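You operate a simulated robot arm through the tools that you are given. There is no shell and no other tool. Be economical: measure what you need, move in short steps, check, and stop when the job is done.

The job below is to be done with a simulated robot arm. You get a single attempt, and the scene is never put back.

## Task
Open the white door with the silver handle, take the crushed core and leave it on the shelf behind the white doors and shut the door again. Then take the grey can marked "grease" from the top of the mixing bench and put it on the open shelf of the mixing bench. Then take the small green can and put it on the top of the mixing bench. Then close the blue drawer of the core bench. Then push the grey drawer of the core bench shut. Then take the short cream core and put it on the silver sheet. Do these in the order given. Set down upright: grey can, small green can, short cream core.

Only the result counts: the job must be done as asked and must still hold three seconds after the hand-in. Knocking over, shifting, dropping, spilling or breaking anything else fails it. Flat cloth is picked up by pressing the open fingertips on it (5 to 10 N) and closing them slowly along it; thin cloth reads only 2 to 8 mm in the jaws.

## Robot
A 6-joint arm with a fingered hand on a trunk, on a base that drives. Base frame: it is fixed to the floor where the robot stands at the start and does not move with it; the origin is under the middle of the robot, x ahead of it, y to its left, z up. Units: m, degrees, N and s.
With the tool pointing down near the work surface it reaches from about 0.26 to 0.72 m from the robot's upright axis, wherever it stands. Its first joint turns from -166.0 to 166.0 degrees. Places, roughly: blue drawer of the core bench [-2.3, -5.9, 0.7]; crushed core (11x9x20 cm) [0.6, 1.5, 0.9]; grey can [0.75, 1.25, 0.75]; grey drawer of the core bench [-2.3, -5.9, 0.5]; open shelf of the mixing bench [0.5, 1.5, 0.5]; shelf behind the white doors (80x22 cm) [0.86, -0.02, 0.56]; short cream core (9x9x11 cm) [-1.6, -6.6, 0.9]; silver sheet (11x15x1 cm) [-1.7, -6.4, 0.8]; small green can (8x8x13 cm) [0.4, 1.5, 0.5]; top of the mixing bench [0.5, 1.5, 0.8]; white door with the silver handle [0.7, 0.2, 0.5]. Payload 4 kg.
Tool frame: the origin (TCP) lies between the finger pads and is the grasp point; the fingertips stand 0.026 m ahead of it; z points along the fingers, y is the line along which they close. Largest opening 0.148 m; the body of the gripper starts 0.073 m behind the TCP. The gripper is a hand of 3 fingers: y runs from the thumb to the fingers, the wrist lies at [0, 0, -0.239] in the tool frame, and closing takes about 1.5 s.
Orientation is that of the tool frame in the base frame, as [roll, pitch, yaw] about the fixed x, y, z axes, in that order (R = Rz(yaw) Ry(pitch) Rx(roll)). With the fingers straight down and closing along the base's y, the tool's x points along the base's -x, its y along +y and its z along -z.

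## Interface
- The arm moves only by the tool move_arm. Its argument "plan" is a list of rows, each an object (a shift or turn left out is 0, a gripper value left out holds the last) with "delta_pos": the shift along the tool's x, y, z in m, a list of three; "dr": the turn, a rotation vector about the tool's x, y, z in rad, a list of three; "grip": the opening in per cent of the stroke, from 0 (shut) to 100 (fully open). In form: [{"delta_pos": [tx, ty, tz], "dr": [rx, ry, rz], "grip": grip}, ...]. A call has 1 to 8 rows; each row is the pose to reach, as a shift and turn from the pose commanded when the call began, along the tool's axes at that moment. Rows are played at 5 a second. More than 0.05 m and 8.6 degrees between two rows, or a gripper value outside its range, and nothing of the call is played. Where a pose cannot be reached the arm comes as near as it can. A force on the tool above 40 N (or 10 N above the force at the start of the call, whichever is more), or a blocked arm, ends the call early, and 0.2 s more pass. The fingers move at their own pace (about 0.153 m/s each) and stop on an object; they squeeze with about 24 N. The grip force told is the motor's: it shows also when the fingers shut on nothing. Time passes only in rows, and 0.2 s behind the last, so rows that repeat a pose let the fingers close. The reply holds the time, the measured pose of the TCP, the force on the tool along the base axes, the opening and the grip force, in the units named above and with some noise, with the torque about the TCP (base axes, N m) and any sound that the robot's microphone picked up, and new pictures: "views" is both (left out), scene, wrist or none.
- Cameras (640 x 400 px; columns grow to the right, rows downward): "scene" is now at [0.0324, 0.1459, 1.4539]; the picture's right is [-0.11, -0.99, 0.00], its down [-0.68, 0.07, -0.73] and it looks along [0.72, -0.08, -0.68] (base axes); focal length 281 px, centre (320, 200). "wrist" rides on the gripper at [0.068, -0.039, -0.09] in the tool frame; the picture's right is [0.50, 0.87, 0.00], its down [-0.66, 0.38, -0.65] and it looks along [-0.57, 0.33, 0.76] (tool axes); focal length 222 px, centre (320, 200).
- move_column(by): slides the trunk up (or, below 0, down) by that many m; the arm and the scene camera ride with it, the base frame stays. It gives what a move gives, with no picture.
- drive_base(legs): drives the robot by 1 to 6 legs, each [ahead, left, turn to the left] in m, m and degrees, along the robot's own axes; the way and the turn of a leg run together, so that a leg with both is an arc; at most 1.5 m and 180 degrees a leg. The arm and the cameras ride along, it lands a little off, and it stops where it bumps. It gives what a move gives, and a new picture of the scene camera.
- set_grasp(shape): the hand has 3 fingers and takes this shape, open, in about a second: jaw (thumb against the fingers, like two jaws); tri (thumb and two fingers); tip (a fingertip pinch); poke (one finger out to press); point (the index stretched); flat (the hand flat); cup (the hand cupped); fist (a fist). The gripper value then closes the fingers along that shape, each until it touches; the sizes above hold for jaw. It gives what a move gives, with no picture.
- turn_head(pan, tilt): turns the head with the scene camera to pan (to the left, within 155 degrees either way) and tilt (down, from -29 to 69), counted from straight ahead of the robot. It gives what a move gives, and a new picture of the scene camera.
- pixel_to_xyz(camera, pixels): for up to 12 pixels [column, row] of the newest picture of that camera ("zoom" is the newest enlarged one), the place [x, y, z] in the base frame of the surface seen there, good to about 0.003 m, but the place of the scene camera against the robot may be out by one fixed shift of up to 0.018 m in any direction. It takes no simulated time.
- close_up(camera, box): a new picture of the part [left, top, right, bottom] of that camera's present view, enlarged. It takes no simulated time.
- finish_job(): hands the job in; it is judged then, once.

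Keep the steps short. Do not move on a guess: measure, check each grasp and each placing, and mend mistakes. In all there are 124 turns and 260 pictures (those below and enlarged ones count). Leave the gripper open and the arm clear of the work at the hand-in unless told otherwise, and finish with a single line.

The tools are called after "Call:" by a JSON object that holds its "api" and its "payload". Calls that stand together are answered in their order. move_arm: Moves the arm, as the interface text tells. Its arguments: {"type":"object","properties":{"plan":{"type":"array"},"views":{"type":"string","enum":["both","scene","wrist","none"]}},"required":["plan"]} The other tools are called the same way: move_column (by) slides the trunk up or down; set_grasp (shape) gives the hand a shape; drive_base (legs) drives the base; turn_head (pan, tilt) turns the head that bears the scene camera; pixel_to_xyz (camera, pixels) gives the place of the surface under pixels of a picture; close_up (camera, box) takes an enlarged picture of a part of a camera's view; finish_job () hands the job in.

At the start:

```text
time_s: 0.0
tcp_pos: [0.4643, -0.1591, 0.9328]
tcp_rot: [180.0, 0.0, 179.9]
wrist_force: [0.2, -0.3, -0.6]
wrist_torque: [0.02, 0.02, -0.01]
width: 0.1478
finger_force: 0.1
shape: jaw
trunk travel left (down, up): [-0.4, 0.19]
robot x, y, heading: [0.0013, 0.001, -0.4]
head pan, tilt: [-6.3, 43.2]
```

scene: 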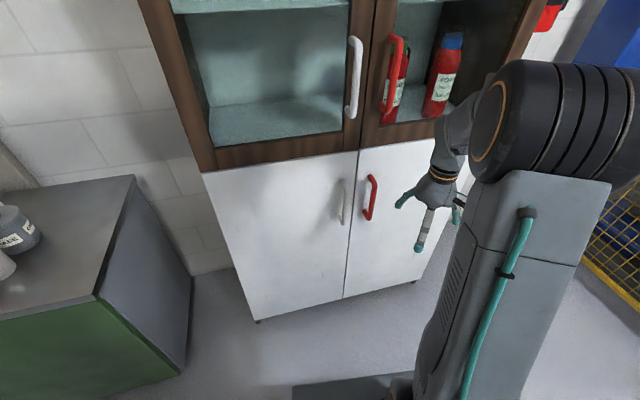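
wrist: 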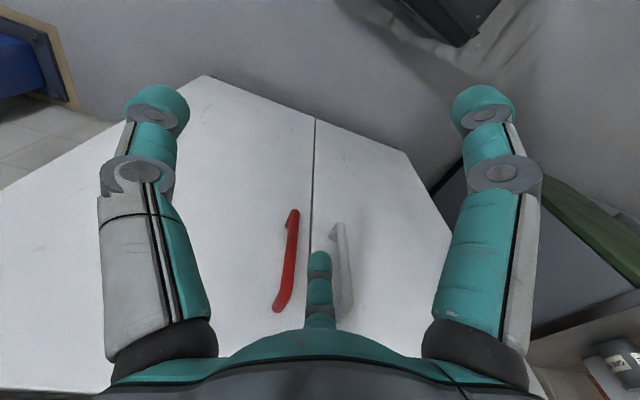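

I see the cabinet ahead with two white lower doors; the silver handle is at about (342,202) and the red at (370,198). I measure the door, its handle and its edges.

Call:
{"api": "pixel_to_xyz", "payload": {"camera": "scene", "pixels": [[342, 183], [342, 202], [342, 220], [204, 175], [257, 319], [343, 297], [357, 152], [280, 230], [370, 198], [136, 178], [180, 370], [20, 245]]}}

Call:
{"api": "close_up", "payload": {"camera": "scene", "box": [280, 140, 440, 240]}}

Call:
{"api": "turn_head", "payload": {"pan": 60, "tilt": 40}}

```text
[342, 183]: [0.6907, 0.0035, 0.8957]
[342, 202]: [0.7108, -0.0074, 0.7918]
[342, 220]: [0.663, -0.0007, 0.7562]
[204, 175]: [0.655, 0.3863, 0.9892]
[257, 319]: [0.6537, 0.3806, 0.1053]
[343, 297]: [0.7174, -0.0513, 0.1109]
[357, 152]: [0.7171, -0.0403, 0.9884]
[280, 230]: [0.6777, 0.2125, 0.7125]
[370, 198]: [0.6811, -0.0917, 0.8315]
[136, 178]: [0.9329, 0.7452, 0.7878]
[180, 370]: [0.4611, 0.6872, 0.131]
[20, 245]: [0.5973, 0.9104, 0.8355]
```

```text
4.00 times, centred on (360, 190) of scene
```

zoom: 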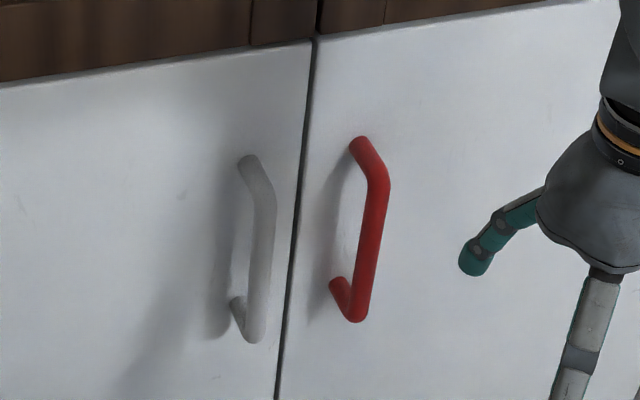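

```text
time_s: 1.4
tcp_pos: [0.4648, -0.1592, 0.9329]
tcp_rot: [-180.0, 0.0, 180.0]
wrist_force: [-0.4, 0.6, 0.0]
wrist_torque: [0.03, 0.05, 0.02]
width: 0.1476
finger_force: 0.0
shape: jaw
trunk travel left (down, up): [-0.4, 0.19]
robot x, y, heading: [-0.0013, 0.0028, 0.0]
head pan, tilt: [60.0, 40.0]
```

scene: 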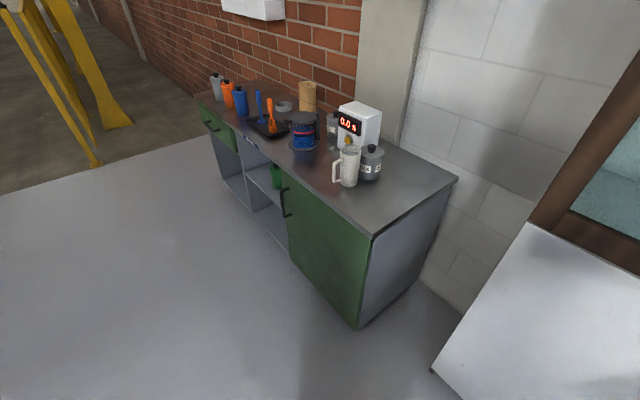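

The bench stands to the left. I enlarge the bench top to find the items.

Call:
{"api": "close_up", "payload": {"camera": "scene", "box": [190, 60, 400, 200]}}

Call:
{"api": "pixel_to_xyz", "payload": {"camera": "scene", "pixels": [[307, 84], [307, 108], [370, 170], [348, 172], [303, 135], [330, 125], [458, 178], [372, 236], [278, 178], [270, 205], [360, 120], [200, 100]]}}

```text
2.86 times, centred on (295, 130) of scene
```

zoom: 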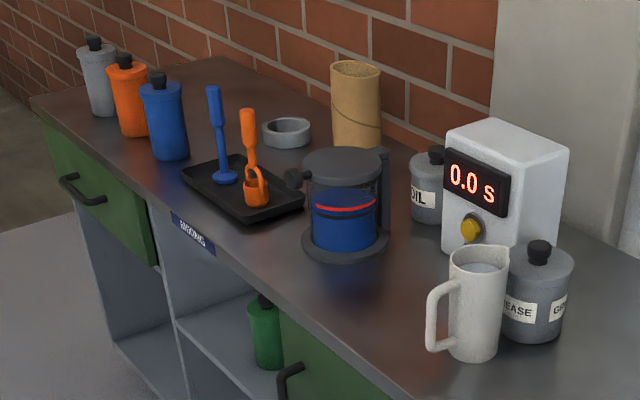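

```text
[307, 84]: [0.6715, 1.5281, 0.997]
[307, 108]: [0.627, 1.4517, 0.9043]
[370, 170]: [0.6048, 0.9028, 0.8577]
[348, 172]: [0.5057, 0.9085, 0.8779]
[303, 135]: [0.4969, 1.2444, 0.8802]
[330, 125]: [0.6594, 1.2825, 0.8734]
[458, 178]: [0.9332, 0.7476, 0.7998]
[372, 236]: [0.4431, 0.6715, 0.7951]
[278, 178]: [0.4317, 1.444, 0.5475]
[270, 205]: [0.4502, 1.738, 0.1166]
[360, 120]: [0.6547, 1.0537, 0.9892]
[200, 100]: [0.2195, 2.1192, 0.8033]
```

The can labelled "…EASE / GR…" is at about (0.61, 0.90) and the tan core at (0.67, 1.53). The green can is on the open shelf at (0.43, 1.44). Before I back off to open the door, I look at the floor behind the robot.

Call:
{"api": "turn_head", "payload": {"pan": 150, "tilt": 35}}

Call:
{"api": "turn_head", "payload": {"pan": -120, "tilt": 25}}

```text
time_s: 3.0
tcp_pos: [0.4659, -0.1595, 0.9334]
tcp_rot: [180.0, 0.1, -179.9]
wrist_force: [-0.1, 0.3, -0.5]
wrist_torque: [-0.02, -0.02, 0.01]
width: 0.1481
finger_force: 0.1
shape: jaw
trunk travel left (down, up): [-0.4, 0.19]
robot x, y, heading: [-0.0007, -0.0039, -0.1]
head pan, tilt: [150.0, 35.0]
```

scene: 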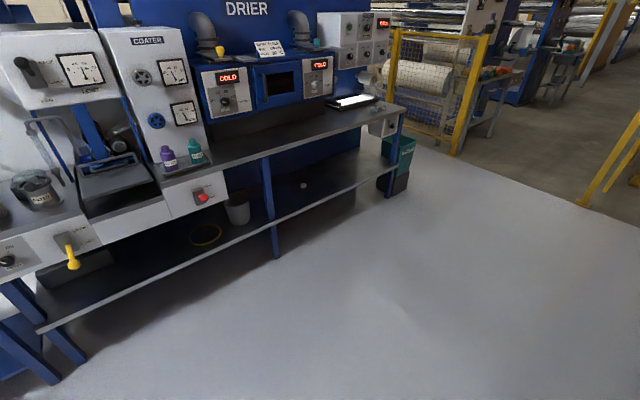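

```text
time_s: 6.8
tcp_pos: [0.4646, -0.1601, 0.9351]
tcp_rot: [-180.0, 0.0, -180.0]
wrist_force: [0.0, 0.2, -0.5]
wrist_torque: [0.01, 0.0, -0.01]
width: 0.1479
finger_force: 0.1
shape: jaw
trunk travel left (down, up): [-0.4, 0.19]
robot x, y, heading: [-0.0031, 0.0027, 0.0]
head pan, tilt: [-120.0, 25.0]
```

scene: 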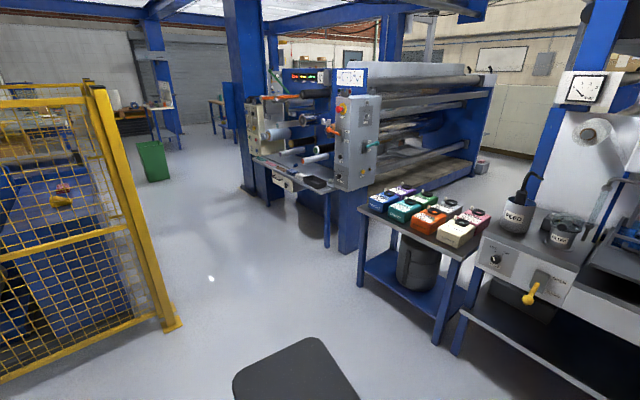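

The floor behind is clear. I back off 0.2 m and turn the head to the door again.

Call:
{"api": "drive_base", "payload": {"legs": [[-0.2, 0, 0]]}}

Call:
{"api": "move_arm", "payload": {"plan": [{"dr": [0, -0.14, 0], "grip": 100}, {"dr": [0, -0.28, 0]}, {"dr": [0, -0.42, 0]}, {"dr": [0, -0.56, 0]}, {"dr": [0, -0.7, 0]}, {"dr": [0, -0.84, 0]}, {"dr": [0, -0.98, 0]}, {"dr": [0, -1.12, 0], "grip": 50}], "views": "none"}}

Call:
{"api": "turn_head", "payload": {"pan": 5, "tilt": 40}}

```text
time_s: 8.4
tcp_pos: [0.2619, -0.1582, 0.934]
tcp_rot: [180.0, 0.1, 180.0]
wrist_force: [0.0, 0.2, -0.1]
wrist_torque: [0.02, 0.04, 0.0]
width: 0.1481
finger_force: 0.1
shape: jaw
trunk travel left (down, up): [-0.4, 0.19]
robot x, y, heading: [-0.2008, -0.0034, -0.1]
head pan, tilt: [-120.0, 25.0]
```

scene: 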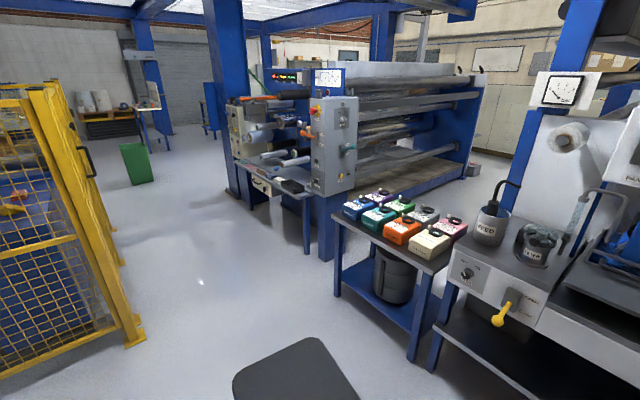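

```text
time_s: 10.2
tcp_pos: [0.2817, -0.0905, 1.1021]
tcp_rot: [-179.4, 55.6, 178.4]
wrist_force: [-0.1, 0.8, -0.3]
wrist_torque: [0.01, -0.01, 0.02]
width: 0.0745
finger_force: 0.1
shape: jaw
out of reach, approached as far as the arm can: row 5, 6, 7, 8
trunk travel left (down, up): [-0.4, 0.19]
robot x, y, heading: [-0.1975, -0.0008, 0.0]
head pan, tilt: [-120.0, 25.0]
```

```text
time_s: 12.2
tcp_pos: [0.2808, -0.0915, 1.1033]
tcp_rot: [-179.3, 55.6, 178.5]
wrist_force: [-1.4, 0.0, 0.5]
wrist_torque: [-0.01, 0.01, -0.01]
width: 0.0747
finger_force: 0.0
shape: jaw
trunk travel left (down, up): [-0.4, 0.19]
robot x, y, heading: [-0.2026, -0.0003, 0.0]
head pan, tilt: [5.0, 40.0]
```

scene: 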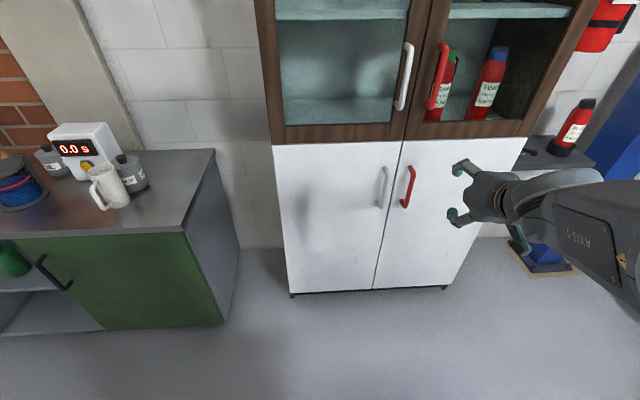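

The arm was too folded to finish the turn. I lower the trunk 0.22 m and measure the handle again in this view.

Call:
{"api": "move_column", "payload": {"by": -0.22}}

Call:
{"api": "close_up", "payload": {"camera": "scene", "box": [340, 140, 440, 220]}}

```text
time_s: 14.5
tcp_pos: [0.2799, -0.0909, 0.883]
tcp_rot: [-179.4, 55.6, 178.5]
wrist_force: [-0.3, -0.6, 0.3]
wrist_torque: [0.02, -0.01, 0.0]
width: 0.0747
finger_force: 0.1
shape: jaw
trunk travel left (down, up): [-0.18, 0.41]
robot x, y, heading: [-0.2024, -0.0011, -0.1]
head pan, tilt: [5.0, 40.0]
```

```text
5.00 times, centred on (390, 180) of scene
```

zoom: 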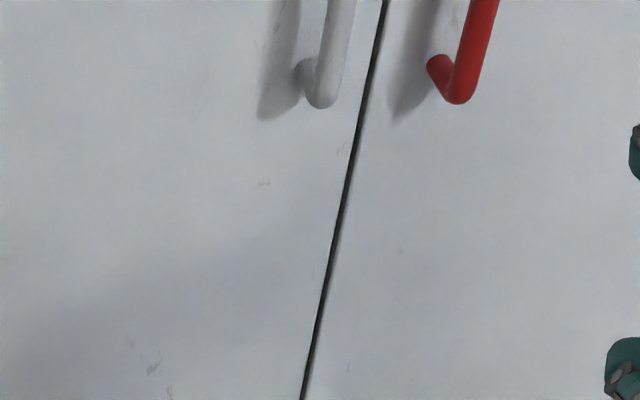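

Next I move forward 0.16 m and finish the turn to horizontal.

Call:
{"api": "move_arm", "payload": {"plan": [{"delta_pos": [-0.0225, 0, 0.033], "dr": [0, -0.1, 0]}, {"delta_pos": [-0.045, 0, 0.066], "dr": [0, -0.22, 0]}, {"delta_pos": [-0.0675, 0, 0.099], "dr": [0, -0.35, 0]}, {"delta_pos": [-0.09, 0, 0.132], "dr": [0, -0.48, 0]}, {"delta_pos": [-0.09, 0, 0.132], "dr": [0, -0.6, 0]}, {"delta_pos": [-0.09, 0, 0.132], "dr": [0, -0.6, 0]}]}}

```text
time_s: 15.9
tcp_pos: [0.3672, -0.0986, 0.9563]
tcp_rot: [-172.8, 65.8, 178.3]
wrist_force: [0.0, 0.1, 0.7]
wrist_torque: [0.03, -0.02, -0.02]
width: 0.0741
finger_force: 0.0
shape: jaw
out of reach, approached as far as the arm can: row 1, 2, 3, 4, 5, 6
trunk travel left (down, up): [-0.18, 0.41]
robot x, y, heading: [-0.1958, -0.0019, -0.0]
head pan, tilt: [5.0, 40.0]
```

scene: 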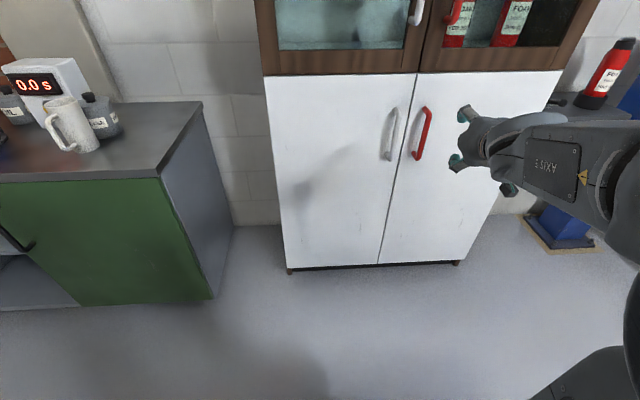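
wrist: 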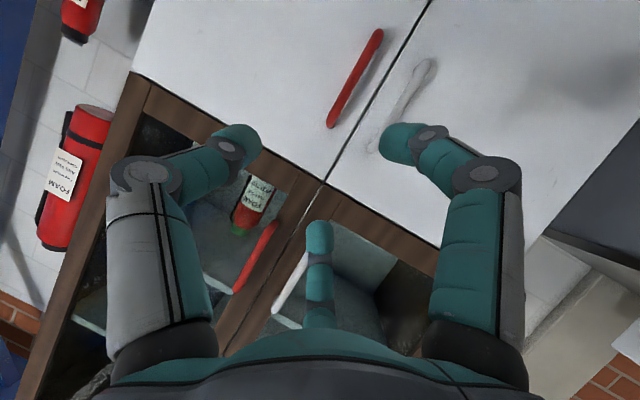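

The arm is near its fold limit, so I go further forward and lower (target about 0.50, 0.0, 0.85), which should give it room.

Call:
{"api": "move_arm", "payload": {"plan": [{"delta_pos": [0.008, 0.02, 0.035], "dr": [0, 0, 0]}, {"delta_pos": [0.016, 0.04, 0.07], "dr": [0, -0.1, 0]}, {"delta_pos": [0.024, 0.06, 0.1], "dr": [0, -0.2, 0]}, {"delta_pos": [0.032, 0.08, 0.13], "dr": [0, -0.3, 0]}, {"delta_pos": [0.038, 0.09, 0.16], "dr": [0, -0.42, 0]}, {"delta_pos": [0.038, 0.09, 0.16], "dr": [0, -0.42, 0]}]}}

```text
time_s: 17.3
tcp_pos: [0.5093, -0.0329, 0.8514]
tcp_rot: [-87.6, 87.2, -96.1]
wrist_force: [-0.1, 0.1, 0.0]
wrist_torque: [-0.02, 0.01, -0.02]
width: 0.0741
finger_force: 0.1
shape: jaw
out of reach, approached as far as the arm can: row 1
trunk travel left (down, up): [-0.18, 0.41]
robot x, y, heading: [-0.1994, 0.0003, -0.3]
head pan, tilt: [5.0, 40.0]
```

scene: 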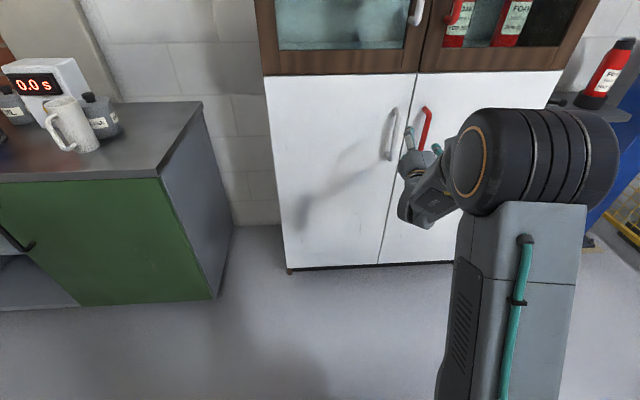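
wrist: 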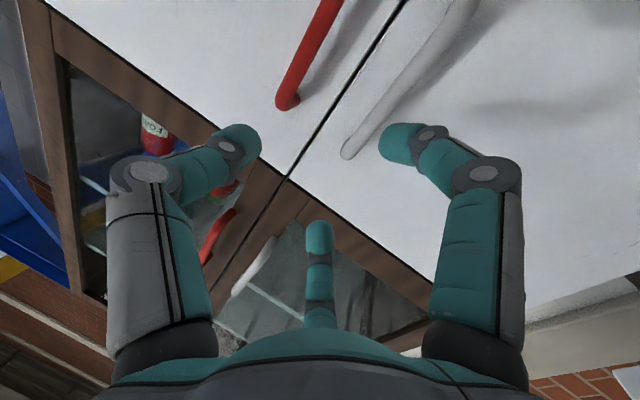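

The tool is now horizontal but yawed 8° right. I measure the silver bar (near pixels (375,125) to (450,30)) and the door in the wrist picture.

Call:
{"api": "pixel_to_xyz", "payload": {"camera": "wrist", "pixels": [[350, 148], [370, 128], [397, 100], [420, 70], [445, 35], [465, 8], [310, 60], [290, 95], [560, 150], [480, 100], [450, 330]]}}

Call:
{"api": "pixel_to_xyz", "payload": {"camera": "scene", "pixels": [[392, 125], [393, 120], [391, 140], [423, 125], [378, 250], [290, 255], [268, 90], [340, 170], [300, 150]]}}

Call:
{"api": "close_up", "payload": {"camera": "wrist", "box": [240, 0, 560, 200]}}

```text
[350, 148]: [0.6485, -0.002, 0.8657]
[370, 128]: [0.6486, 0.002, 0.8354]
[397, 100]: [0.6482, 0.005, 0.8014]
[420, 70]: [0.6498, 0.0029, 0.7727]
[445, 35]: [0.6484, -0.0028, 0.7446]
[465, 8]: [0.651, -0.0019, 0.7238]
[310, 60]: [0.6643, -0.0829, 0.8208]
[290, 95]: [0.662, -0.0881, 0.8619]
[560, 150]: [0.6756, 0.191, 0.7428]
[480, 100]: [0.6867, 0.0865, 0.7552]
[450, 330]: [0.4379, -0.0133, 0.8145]
```

```text
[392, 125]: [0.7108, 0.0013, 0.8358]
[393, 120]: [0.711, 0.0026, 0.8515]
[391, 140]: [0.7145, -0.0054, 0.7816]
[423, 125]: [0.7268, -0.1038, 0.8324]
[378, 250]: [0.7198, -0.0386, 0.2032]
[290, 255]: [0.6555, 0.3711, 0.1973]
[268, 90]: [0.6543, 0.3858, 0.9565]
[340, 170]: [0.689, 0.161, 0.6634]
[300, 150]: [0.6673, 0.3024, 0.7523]
```

```text
2.00 times, centred on (400, 100) of wrist
```

zoom: 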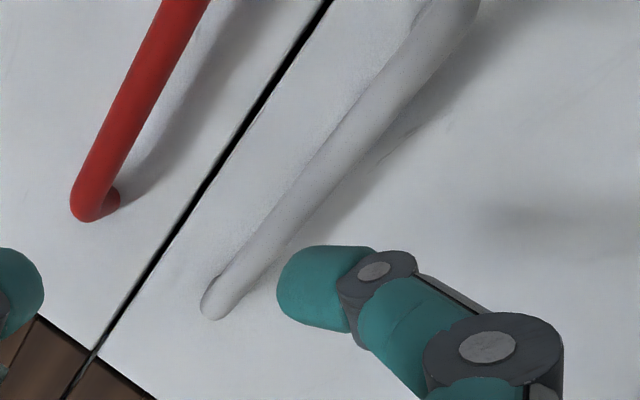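

The bar's front is at x≈0.65, y≈0.00, z from 0.72 to 0.87, and the door face is at x≈0.70. I turn the tool square to the door and stand off in front of the bar.

Call:
{"api": "move_arm", "payload": {"plan": [{"delta_pos": [0.016, 0.013, 0.015], "dr": [-0.09, 0, 0.015], "grip": 50}, {"delta_pos": [0.032, 0.026, 0.03], "dr": [-0.18, 0, 0.03]}, {"delta_pos": [0.048, 0.0395, 0.045], "dr": [-0.27, 0, 0.05]}, {"delta_pos": [0.048, 0.0395, 0.045], "dr": [-0.27, 0, 0.05]}]}}

```text
time_s: 18.3
tcp_pos: [0.5593, -0.003, 0.8024]
tcp_rot: [175.1, 89.8, -177.7]
wrist_force: [-0.1, -0.4, -1.1]
wrist_torque: [0.01, 0.03, 0.03]
width: 0.0741
finger_force: 0.0
shape: jaw
trunk travel left (down, up): [-0.18, 0.41]
robot x, y, heading: [-0.2002, 0.0022, -0.2]
head pan, tilt: [5.0, 40.0]
```

scene: 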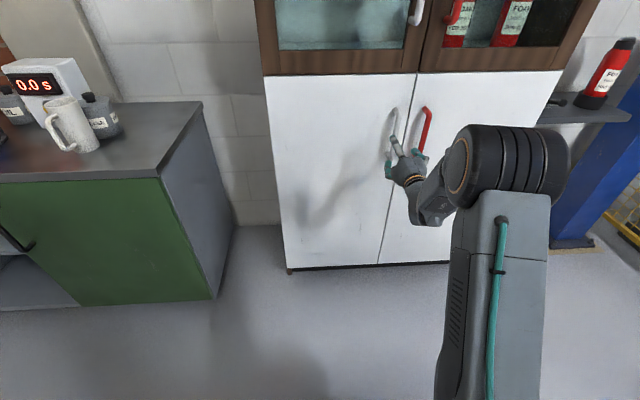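
wrist: 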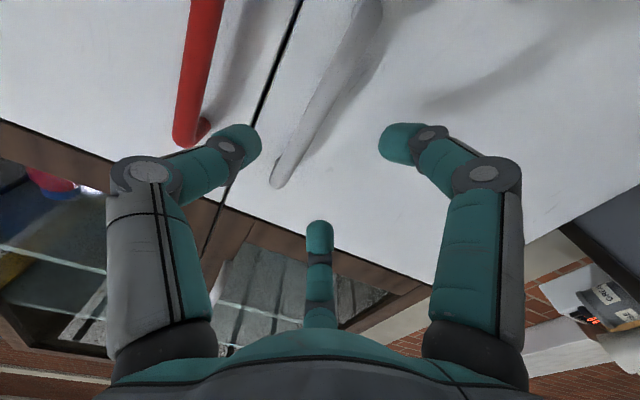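

The tool is square to the door. I go straight in 0.09 m around the bar and close.

Call:
{"api": "move_arm", "payload": {"plan": [{"delta_pos": [0, -0.003, 0.03]}, {"delta_pos": [0, -0.006, 0.06]}, {"delta_pos": [0, -0.0065, 0.09]}, {"delta_pos": [0, -0.0065, 0.09], "grip": 0}, {"delta_pos": [0, -0.0065, 0.09]}, {"delta_pos": [0, -0.0065, 0.09]}, {"delta_pos": [0, -0.0065, 0.09]}]}}

```text
time_s: 19.9
tcp_pos: [0.6482, 0.0015, 0.8023]
tcp_rot: [-179.3, 89.6, -172.2]
wrist_force: [1.3, 1.4, 0.0]
wrist_torque: [0.01, 0.01, -0.01]
width: 0.0099
finger_force: 23.7
shape: jaw
trunk travel left (down, up): [-0.18, 0.41]
robot x, y, heading: [-0.2003, -0.0012, -0.1]
head pan, tilt: [5.0, 40.0]
```

scene: 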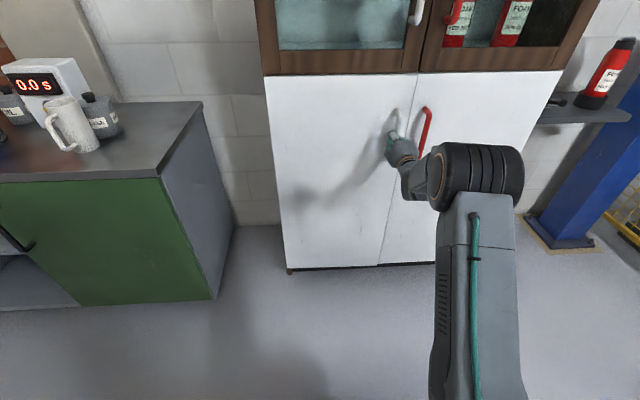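
wrist: 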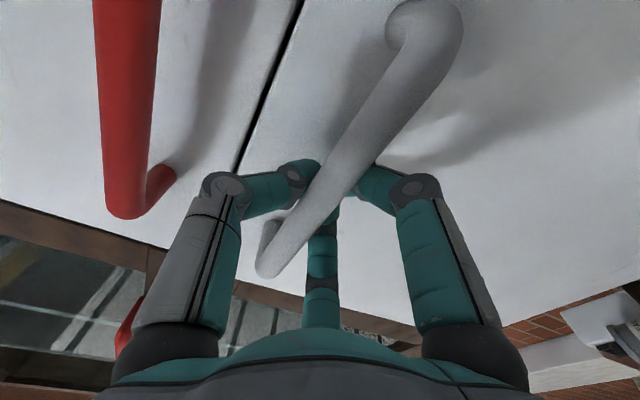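

The bar is gripped (width 0.010). I pull the door along its arc about the hinge at about (0.66, 0.385), first 30°.

Call:
{"api": "move_arm", "payload": {"plan": [{"delta_pos": [0, 0.0035, -0.02], "dr": [0.05, 0, 0]}, {"delta_pos": [0, 0.0079, -0.0393], "dr": [0.105, 0, 0]}, {"delta_pos": [0, 0.0198, -0.0781], "dr": [0.209, 0, 0]}, {"delta_pos": [0, 0.0355, -0.1145], "dr": [0.314, 0, 0]}, {"delta_pos": [0, 0.0555, -0.1497], "dr": [0.419, 0, 0]}, {"delta_pos": [0, 0.0782, -0.1827], "dr": [0.524, 0, 0]}]}}

```text
time_s: 21.3
tcp_pos: [0.4556, 0.054, 0.8018]
tcp_rot: [-153.1, 89.6, -176.2]
wrist_force: [-8.7, -14.7, -1.5]
wrist_torque: [0.0, -0.01, 0.02]
width: 0.0096
finger_force: 24.3
shape: jaw
trunk travel left (down, up): [-0.18, 0.41]
robot x, y, heading: [-0.2041, 0.0, 0.2]
head pan, tilt: [5.0, 40.0]
```

scene: 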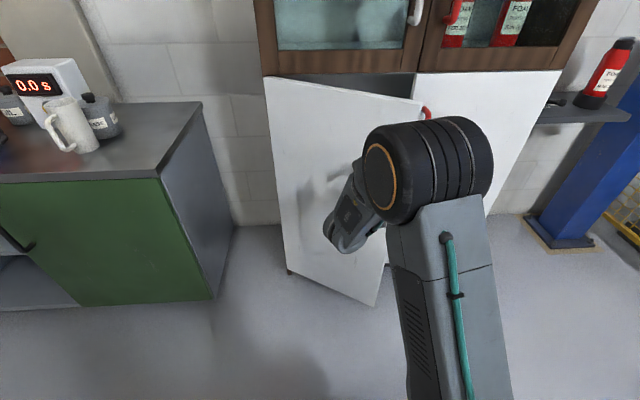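
wrist: 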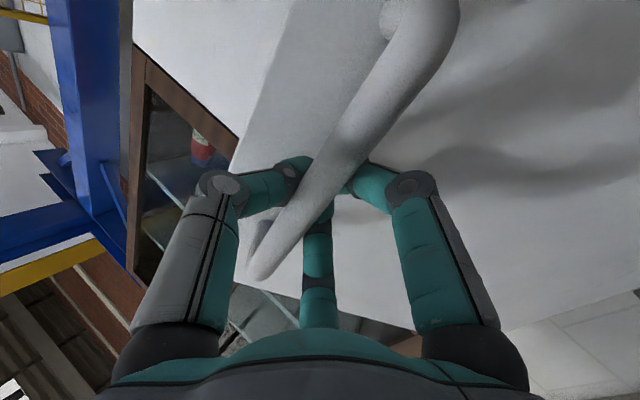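

The door is open 30°. Slight off-arc force, so I correct the radius to 0.389 and pull on to about 67°.

Call:
{"api": "move_arm", "payload": {"plan": [{"delta_pos": [0, 0.0086, -0.0423], "dr": [0.09, 0, 0]}, {"delta_pos": [0, 0.0211, -0.0807], "dr": [0.18, 0, 0]}, {"delta_pos": [0, 0.0377, -0.1182], "dr": [0.27, 0, 0]}, {"delta_pos": [0, 0.058, -0.1535], "dr": [0.36, 0, 0]}, {"delta_pos": [0, 0.0818, -0.1865], "dr": [0.45, 0, 0]}, {"delta_pos": [0, 0.1087, -0.217], "dr": [0.54, 0, 0]}]}}

```text
time_s: 22.1
tcp_pos: [0.3734, 0.1239, 0.8017]
tcp_rot: [-143.2, 89.5, -179.8]
wrist_force: [0.4, -0.6, -0.9]
wrist_torque: [-0.03, 0.02, -0.01]
width: 0.0084
finger_force: 23.8
shape: jaw
trunk travel left (down, up): [-0.18, 0.41]
robot x, y, heading: [-0.201, -0.0011, -0.1]
head pan, tilt: [5.0, 40.0]
stopped in row 3: the force on the tool passed its limit at 42 N (the readings are from after the stop); the commanded pose is now the measured one
```

scene: 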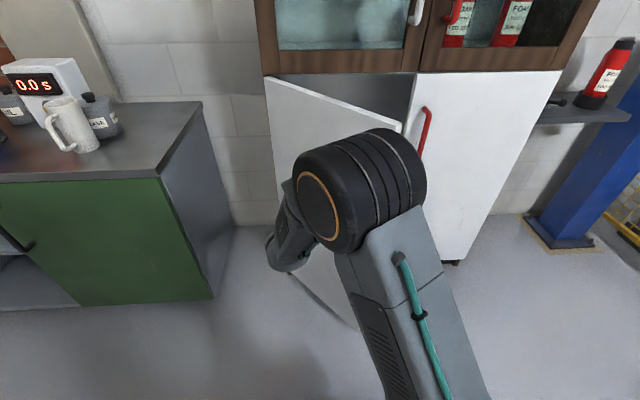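
wrist: 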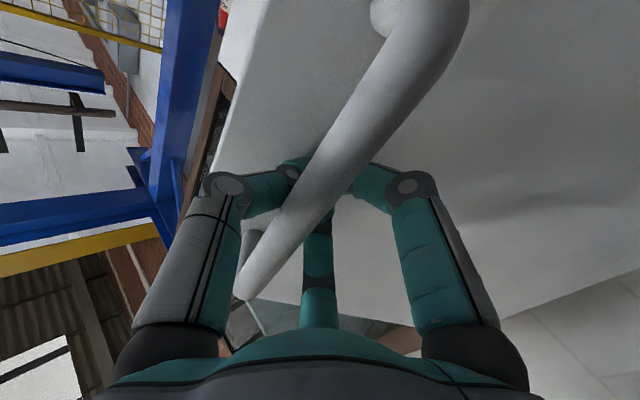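

The force limit stopped the pull at about 45°. I measure the door's top edge to fix the true hinge.

Call:
{"api": "pixel_to_xyz", "payload": {"camera": "scene", "pixels": [[270, 88], [275, 150], [285, 240], [300, 110], [340, 125], [380, 135], [396, 128], [290, 180], [268, 83], [402, 126]]}}

Call:
{"api": "close_up", "payload": {"camera": "scene", "box": [255, 60, 455, 185]}}

```text
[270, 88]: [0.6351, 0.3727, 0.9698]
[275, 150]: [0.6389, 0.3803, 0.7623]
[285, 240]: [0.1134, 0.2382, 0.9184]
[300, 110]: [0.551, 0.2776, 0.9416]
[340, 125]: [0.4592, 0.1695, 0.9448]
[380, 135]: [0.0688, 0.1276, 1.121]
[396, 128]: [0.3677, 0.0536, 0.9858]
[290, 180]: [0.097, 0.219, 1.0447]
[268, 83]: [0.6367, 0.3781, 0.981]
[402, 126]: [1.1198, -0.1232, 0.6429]
```

```text
3.20 times, centred on (355, 122) of scene
```

zoom: 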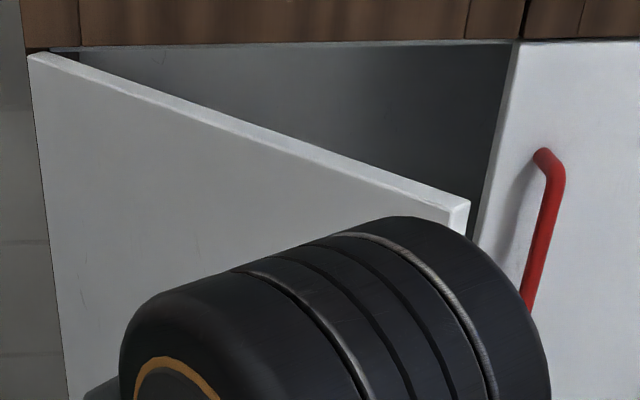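

Door is at 48°. The data give a hinge at (0.647, 0.368) with radius 0.366. I pull on along this arc.

Call:
{"api": "move_arm", "payload": {"plan": [{"delta_pos": [0, 0.0048, -0.0178], "dr": [0.045, 0, 0]}, {"delta_pos": [0, 0.0096, -0.0351], "dr": [0.09, 0, 0]}, {"delta_pos": [0, 0.0162, -0.053], "dr": [0.135, 0, 0]}, {"delta_pos": [0, 0.0229, -0.071], "dr": [0.18, 0, 0]}, {"delta_pos": [0, 0.0314, -0.0882], "dr": [0.225, 0, 0]}, {"delta_pos": [0, 0.0399, -0.1053], "dr": [0.27, 0, 0]}, {"delta_pos": [0, 0.0502, -0.1215], "dr": [0.315, 0, 0]}, {"delta_pos": [0, 0.0605, -0.1377], "dr": [0.36, 0, 0]}]}}

```text
time_s: 23.7
tcp_pos: [0.3037, 0.2286, 0.8022]
tcp_rot: [-136.7, 89.3, 169.0]
wrist_force: [-21.4, -11.8, -0.2]
wrist_torque: [-0.01, 0.03, 0.41]
width: 0.0109
finger_force: 24.1
shape: jaw
trunk travel left (down, up): [-0.18, 0.41]
robot x, y, heading: [-0.2016, 0.0005, 0.0]
head pan, tilt: [5.0, 40.0]
stopped in row 7: the force on the tool passed its limit at 42 N (the readings are from after the stop); the commanded pose is now the measured one
```

scene: 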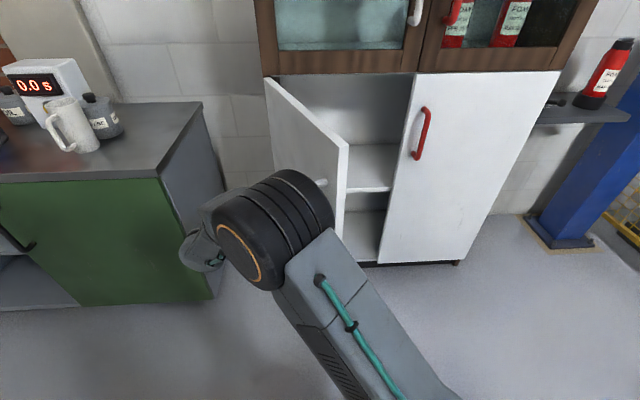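
wrist: 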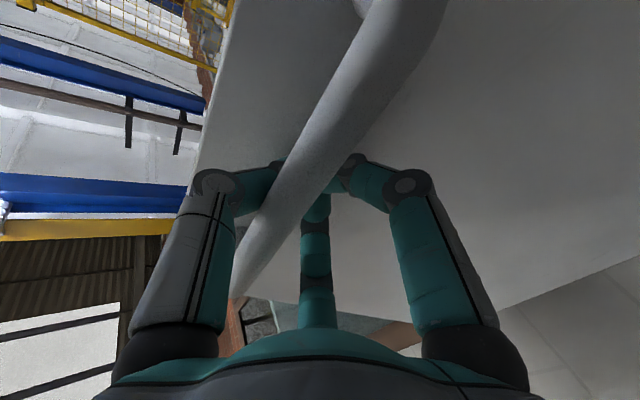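

The door stands about 70° open. I release the bar and back the hand off.

Call:
{"api": "move_arm", "payload": {"plan": [{"grip": 50}, {"grip": 50}, {"delta_pos": [0, 0, -0.04]}, {"delta_pos": [0, 0, -0.08]}, {"delta_pos": [0, 0, -0.12]}, {"delta_pos": [0, 0, -0.12]}], "views": "scene"}}

Call:
{"api": "turn_head", "payload": {"pan": 10, "tilt": 50}}

```text
time_s: 25.1
tcp_pos: [0.253, 0.3173, 0.8002]
tcp_rot: [-137.4, 89.4, 169.3]
wrist_force: [-0.6, -0.1, 0.2]
wrist_torque: [0.01, -0.01, 0.02]
width: 0.0736
finger_force: 0.1
shape: jaw
out of reach, approached as far as the arm can: row 5, 6
trunk travel left (down, up): [-0.18, 0.41]
robot x, y, heading: [-0.2027, -0.0017, 0.2]
head pan, tilt: [5.0, 40.0]
```

scene: 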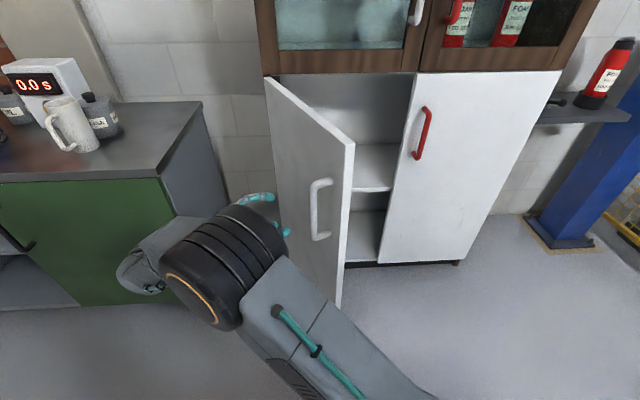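

```text
time_s: 25.8
tcp_pos: [0.253, 0.3176, 0.7991]
tcp_rot: [-137.3, 89.3, 169.2]
wrist_force: [1.1, -0.8, 0.0]
wrist_torque: [-0.01, 0.01, 0.03]
width: 0.0736
finger_force: 0.1
shape: jaw
trunk travel left (down, up): [-0.18, 0.41]
robot x, y, heading: [-0.2012, -0.0024, 0.5]
head pan, tilt: [10.0, 50.0]
```

scene: 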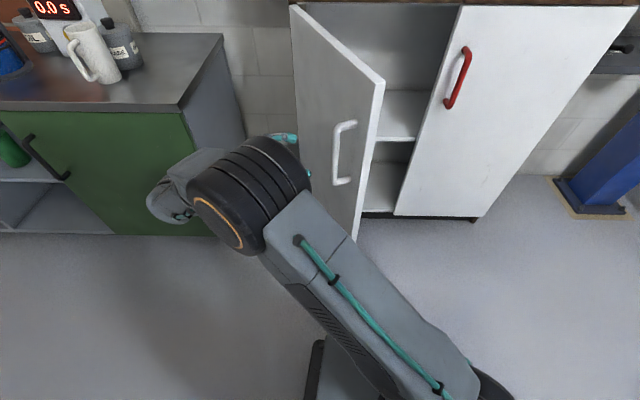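

The hand is free. I drive back 0.25 m to get room, then will push the door wider from the inside.

Call:
{"api": "drive_base", "payload": {"legs": [[-0.25, 0, 0]]}}

Call:
{"api": "pixel_to_xyz", "payload": {"camera": "scene", "pixels": [[320, 150], [360, 150], [320, 300], [330, 385], [310, 390], [400, 130]]}}

```text
time_s: 27.6
tcp_pos: [0.0038, 0.3178, 0.7999]
tcp_rot: [-137.1, 89.2, 169.5]
wrist_force: [0.3, -0.4, 1.4]
wrist_torque: [0.02, 0.01, 0.02]
width: 0.0737
finger_force: 0.1
shape: jaw
trunk travel left (down, up): [-0.18, 0.41]
robot x, y, heading: [-0.452, 0.0015, 0.1]
head pan, tilt: [10.0, 50.0]
```

scene: 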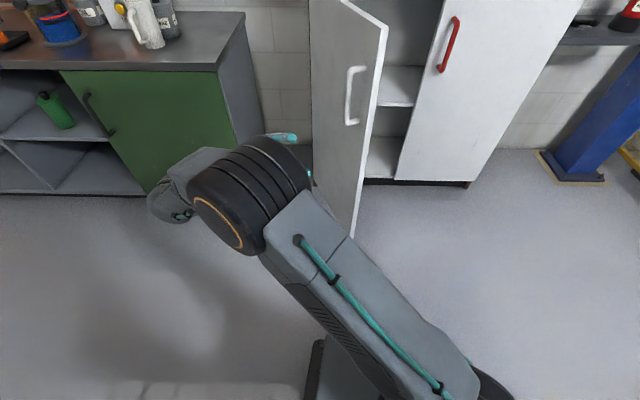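

```text
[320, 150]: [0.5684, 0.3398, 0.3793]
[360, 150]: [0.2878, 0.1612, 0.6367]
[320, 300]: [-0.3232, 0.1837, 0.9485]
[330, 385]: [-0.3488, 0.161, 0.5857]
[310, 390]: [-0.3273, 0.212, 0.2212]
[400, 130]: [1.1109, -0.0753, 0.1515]
```

The door stands at 65° with its edge at about (0.23, 0.13). I bring the hand round in front of the opening, closed.

Call:
{"api": "move_arm", "payload": {"plan": [{"delta_pos": [0, -0.008, 0.043], "dr": [-0.13, 0, 0], "grip": 0}, {"delta_pos": [0, -0.016, 0.086], "dr": [-0.26, 0, 0]}, {"delta_pos": [0, -0.024, 0.129], "dr": [-0.39, 0, 0]}, {"delta_pos": [0, -0.032, 0.172], "dr": [-0.52, 0, 0]}, {"delta_pos": [0, -0.04, 0.215], "dr": [-0.65, 0, 0]}, {"delta_pos": [0, -0.048, 0.258], "dr": [-0.78, 0, 0]}, {"delta_pos": [0, -0.056, 0.301], "dr": [-0.91, 0, 0]}, {"delta_pos": [0, -0.064, 0.346], "dr": [-1.04, 0, 0]}], "views": "scene"}}

```text
time_s: 29.4
tcp_pos: [0.1591, 0.002, 0.7986]
tcp_rot: [158.8, 89.4, 164.8]
wrist_force: [0.0, 0.5, 0.3]
wrist_torque: [0.03, -0.01, -0.04]
width: 0.0
finger_force: 24.0
shape: jaw
trunk travel left (down, up): [-0.18, 0.41]
robot x, y, heading: [-0.4512, -0.0019, 0.2]
head pan, tilt: [10.0, 50.0]
```

scene: 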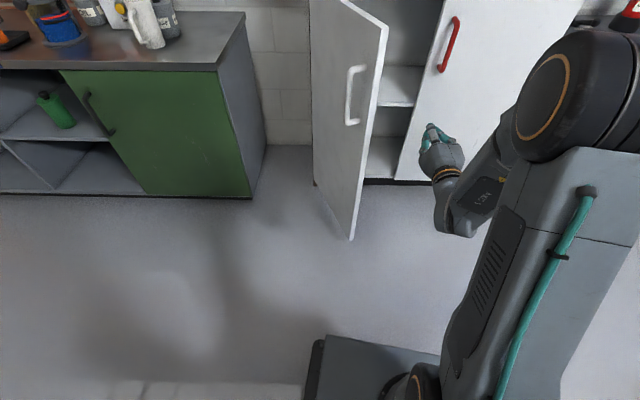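

Next I go forward 0.2 m into the opening, then push left.

Call:
{"api": "move_arm", "payload": {"plan": [{"delta_pos": [0, 0, 0.05]}, {"delta_pos": [0, 0, 0.1]}, {"delta_pos": [0, 0, 0.15]}, {"delta_pos": [0, 0, 0.19]}, {"delta_pos": [0, 0.03, 0.19]}, {"delta_pos": [0, 0.06, 0.19]}, {"delta_pos": [0, 0.09, 0.19]}, {"delta_pos": [0, 0.12, 0.19]}], "views": "scene"}}

Call:
{"api": "move_arm", "payload": {"plan": [{"delta_pos": [0, 0.025, 0]}, {"delta_pos": [0, 0.05, 0]}, {"delta_pos": [0, 0.075, 0]}, {"delta_pos": [0, 0.1, 0]}, {"delta_pos": [0, 0.125, 0]}, {"delta_pos": [0, 0.15, 0]}, {"delta_pos": [0, 0.17, 0]}], "views": "scene"}}

```text
time_s: 31.2
tcp_pos: [0.3355, 0.1409, 0.796]
tcp_rot: [160.4, 89.4, 166.6]
wrist_force: [0.4, -0.7, 0.1]
wrist_torque: [0.0, 0.0, 0.01]
width: 0.0001
finger_force: 23.7
shape: jaw
trunk travel left (down, up): [-0.18, 0.41]
robot x, y, heading: [-0.4511, 0.0011, -0.2]
head pan, tilt: [10.0, 50.0]
```

scene: 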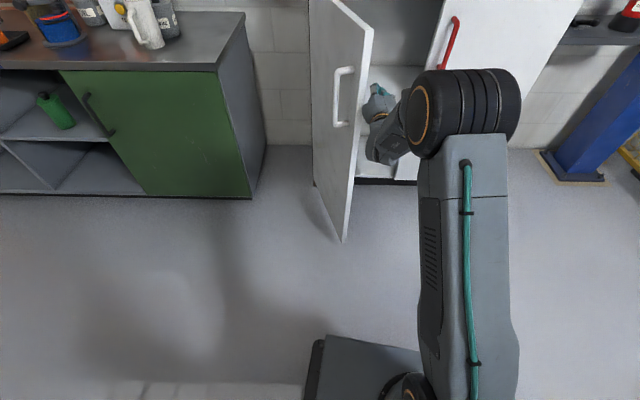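

```text
time_s: 31.8
tcp_pos: [0.33, 0.1694, 0.7953]
tcp_rot: [166.5, 89.1, 172.4]
wrist_force: [-24.3, -12.7, 4.8]
wrist_torque: [0.08, 0.28, 1.81]
width: 0.0001
finger_force: 24.1
shape: jaw
trunk travel left (down, up): [-0.18, 0.41]
robot x, y, heading: [-0.4519, -0.0026, -0.1]
head pan, tilt: [10.0, 50.0]
stopped in row 2: the force on the tool passed its limit at 55 N (the readings are from after the stop); the commanded pose is now the measured one
```

scene: 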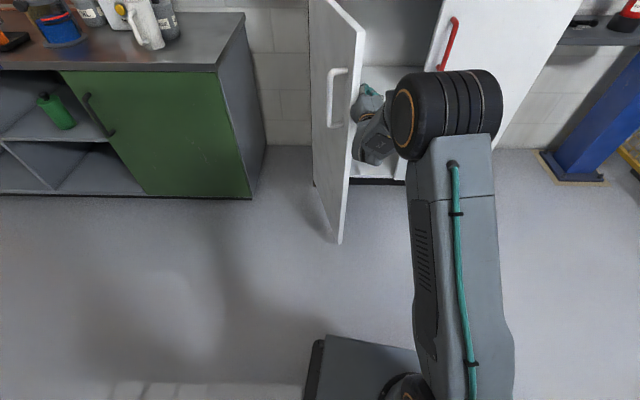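

The push stopped on 55 N. I push more slowly to see whether it is a stop or only the speed.

Call:
{"api": "move_arm", "payload": {"plan": [{"delta_pos": [0, 0.008, 0]}, {"delta_pos": [0, 0.016, 0]}, {"delta_pos": [0, 0.024, 0]}, {"delta_pos": [0, 0.032, 0]}, {"delta_pos": [0, 0.04, 0]}, {"delta_pos": [0, 0.048, 0]}, {"delta_pos": [0, 0.056, 0]}, {"delta_pos": [0, 0.064, 0]}], "views": "scene"}}

Call:
{"api": "pixel_to_xyz", "payload": {"camera": "scene", "pixels": [[325, 130], [345, 130], [335, 60], [318, 170], [345, 150]]}}

```text
time_s: 32.1
tcp_pos: [0.3273, 0.1717, 0.7943]
tcp_rot: [165.9, 89.0, 171.7]
wrist_force: [-23.7, -11.8, 5.5]
wrist_torque: [0.11, 0.44, 1.78]
width: 0.0
finger_force: 24.2
shape: jaw
trunk travel left (down, up): [-0.18, 0.41]
robot x, y, heading: [-0.45, -0.0012, 0.1]
head pan, tilt: [10.0, 50.0]
stopped in row 1: the force on the tool passed its limit at 45 N (the readings are from after the stop); the commanded pose is now the measured one
```

scene: 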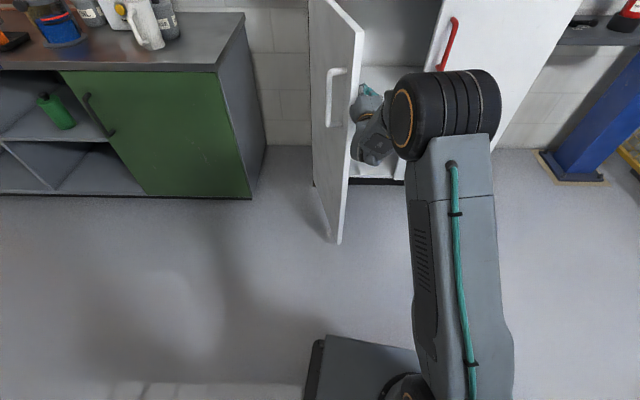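

```text
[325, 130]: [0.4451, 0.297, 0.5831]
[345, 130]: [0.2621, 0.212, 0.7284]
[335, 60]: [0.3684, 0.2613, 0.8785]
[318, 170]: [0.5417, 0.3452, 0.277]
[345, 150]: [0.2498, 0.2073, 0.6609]
```

The force runs along the door, so the door's end is catching the flare of the palm. I step off, go 0.1 m deeper and push on the flat inner face.

Call:
{"api": "move_arm", "payload": {"plan": [{"delta_pos": [0, -0.03, 0]}, {"delta_pos": [0, -0.04, 0.04]}, {"delta_pos": [0, -0.04, 0.08]}, {"delta_pos": [0, -0.04, 0.12]}, {"delta_pos": [0, -0.01, 0.12]}, {"delta_pos": [0, 0.015, 0.12]}, {"delta_pos": [0, 0.035, 0.12]}, {"delta_pos": [0, 0.05, 0.12]}], "views": "scene"}}

Call:
{"api": "move_arm", "payload": {"plan": [{"delta_pos": [0, 0.015, 0]}, {"delta_pos": [0, 0.03, 0]}, {"delta_pos": [0, 0.045, 0]}, {"delta_pos": [0, 0.06, 0]}, {"delta_pos": [0, 0.075, 0]}], "views": "scene"}}

```text
time_s: 32.6
tcp_pos: [0.3466, 0.1357, 0.7928]
tcp_rot: [166.5, 88.6, 171.7]
wrist_force: [-30.9, -18.8, 6.3]
wrist_torque: [0.24, 0.48, 2.49]
width: 0.0
finger_force: 24.3
shape: jaw
trunk travel left (down, up): [-0.18, 0.41]
robot x, y, heading: [-0.4508, -0.002, -0.2]
head pan, tilt: [10.0, 50.0]
stopped in row 2: the force on the tool passed its limit at 99 N (the readings are from after the stop); the commanded pose is now the measured one
```

scene: 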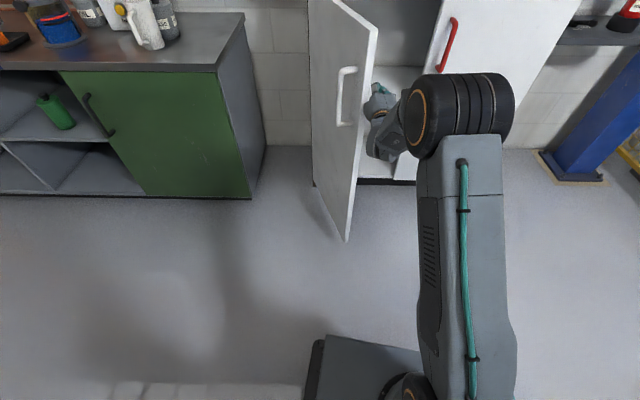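

```text
time_s: 32.9
tcp_pos: [0.3475, 0.1341, 0.7917]
tcp_rot: [162.7, 88.5, 167.7]
wrist_force: [-23.8, -16.0, 6.9]
wrist_torque: [0.3, 0.52, 2.09]
width: 0.0001
finger_force: 23.9
shape: jaw
trunk travel left (down, up): [-0.18, 0.41]
robot x, y, heading: [-0.4506, -0.002, -0.0]
head pan, tilt: [10.0, 50.0]
stopped in row 1: the force on the tool passed its limit at 56 N (the readings are from after the stop); the commanded pose is now the measured one
```

scene: 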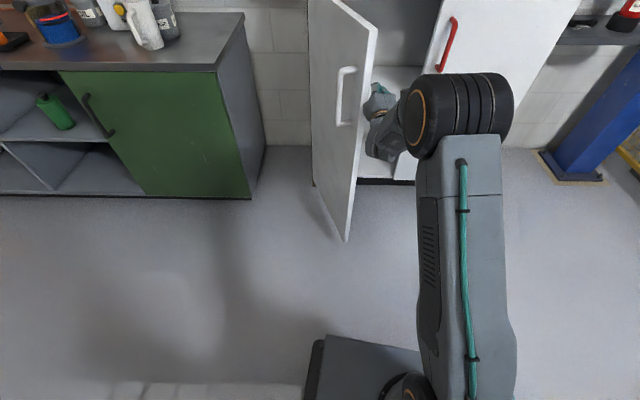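

The door's edge is hooked on the hand. I back out along the force direction and look.

Call:
{"api": "move_arm", "payload": {"plan": [{"delta_pos": [0, -0.005, -0.02]}, {"delta_pos": [0, -0.02, -0.045]}, {"delta_pos": [0, -0.05, -0.07]}, {"delta_pos": [0, -0.08, -0.09]}, {"delta_pos": [0, -0.11, -0.1]}, {"delta_pos": [0, -0.11, -0.1]}]}}

```text
time_s: 34.3
tcp_pos: [0.2622, 0.0193, 0.7909]
tcp_rot: [168.0, 88.4, 173.2]
wrist_force: [0.0, 0.7, -0.3]
wrist_torque: [0.01, 0.0, -0.03]
width: 0.0
finger_force: 24.0
shape: jaw
trunk travel left (down, up): [-0.18, 0.41]
robot x, y, heading: [-0.4511, -0.0023, -0.1]
head pan, tilt: [10.0, 50.0]
```

scene: 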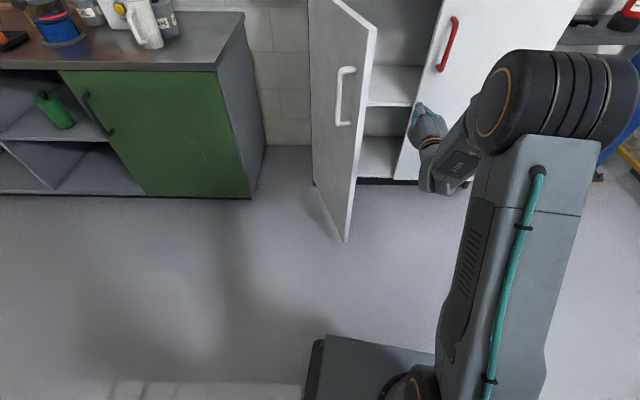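
wrist: 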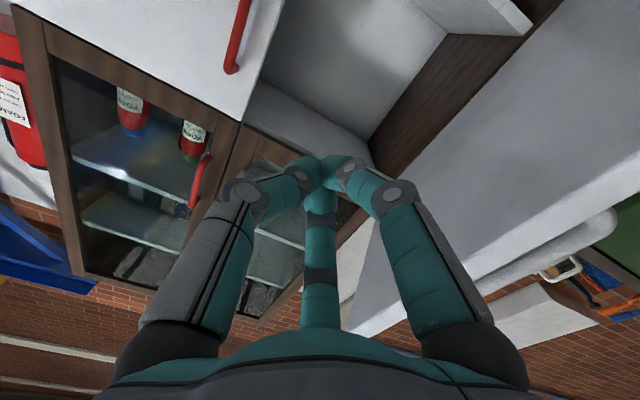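

Free. I turn the tool 26° left and go deeper so the fingertips, not the palm, push the inner face.

Call:
{"api": "move_arm", "payload": {"plan": [{"delta_pos": [0, 0.0, 0.04], "dr": [-0.11, 0, 0]}, {"delta_pos": [0, 0.005, 0.08], "dr": [-0.22, 0, 0]}, {"delta_pos": [0, 0.015, 0.12], "dr": [-0.33, 0, 0]}, {"delta_pos": [0, 0.026, 0.16], "dr": [-0.45, 0, 0]}, {"delta_pos": [0, 0.066, 0.16], "dr": [-0.45, 0, 0]}, {"delta_pos": [0, 0.106, 0.16], "dr": [-0.45, 0, 0]}, {"delta_pos": [0, 0.136, 0.16], "dr": [-0.45, 0, 0]}, {"delta_pos": [0, 0.156, 0.16], "dr": [-0.45, 0, 0]}], "views": "scene"}}

```text
time_s: 36.1
tcp_pos: [0.405, 0.1903, 0.7873]
tcp_rot: [141.4, 88.3, 172.4]
wrist_force: [-0.8, -0.2, 1.1]
wrist_torque: [0.02, 0.0, 0.03]
width: 0.0
finger_force: 24.2
shape: jaw
trunk travel left (down, up): [-0.18, 0.41]
robot x, y, heading: [-0.4503, -0.0027, -0.1]
head pan, tilt: [10.0, 50.0]
```

scene: 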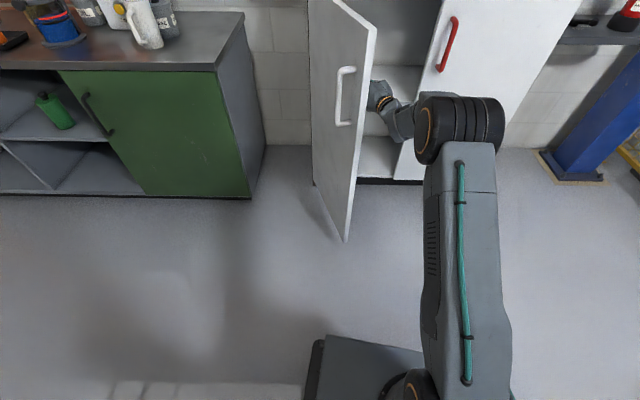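

Call:
{"api": "move_arm", "payload": {"plan": [{"delta_pos": [0, 0.015, 0.004]}, {"delta_pos": [0, 0.031, 0.007]}, {"delta_pos": [0, 0.046, 0.01]}, {"delta_pos": [0, 0.062, 0.014]}, {"delta_pos": [0, 0.077, 0.017]}, {"delta_pos": [0, 0.092, 0.02]}, {"delta_pos": [0, 0.108, 0.024]}, {"delta_pos": [0, 0.123, 0.027]}], "views": "scene"}}

```text
time_s: 37.9
tcp_pos: [0.3645, 0.3094, 0.7902]
tcp_rot: [141.8, 88.4, 172.8]
wrist_force: [0.3, 0.7, 0.2]
wrist_torque: [-0.02, 0.01, 0.01]
width: 0.0001
finger_force: 24.0
shape: jaw
trunk travel left (down, up): [-0.18, 0.41]
robot x, y, heading: [-0.453, -0.0, 0.0]
head pan, tilt: [10.0, 50.0]
```

scene: 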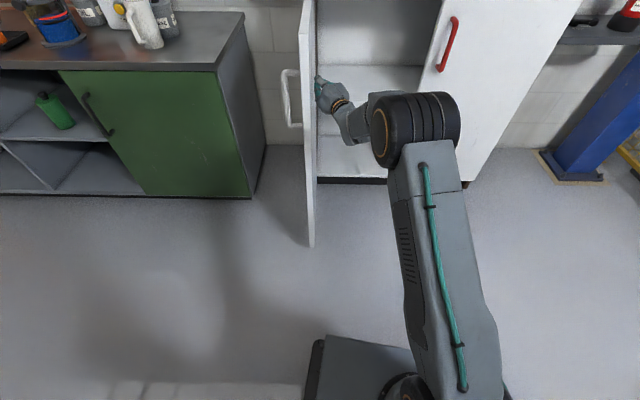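

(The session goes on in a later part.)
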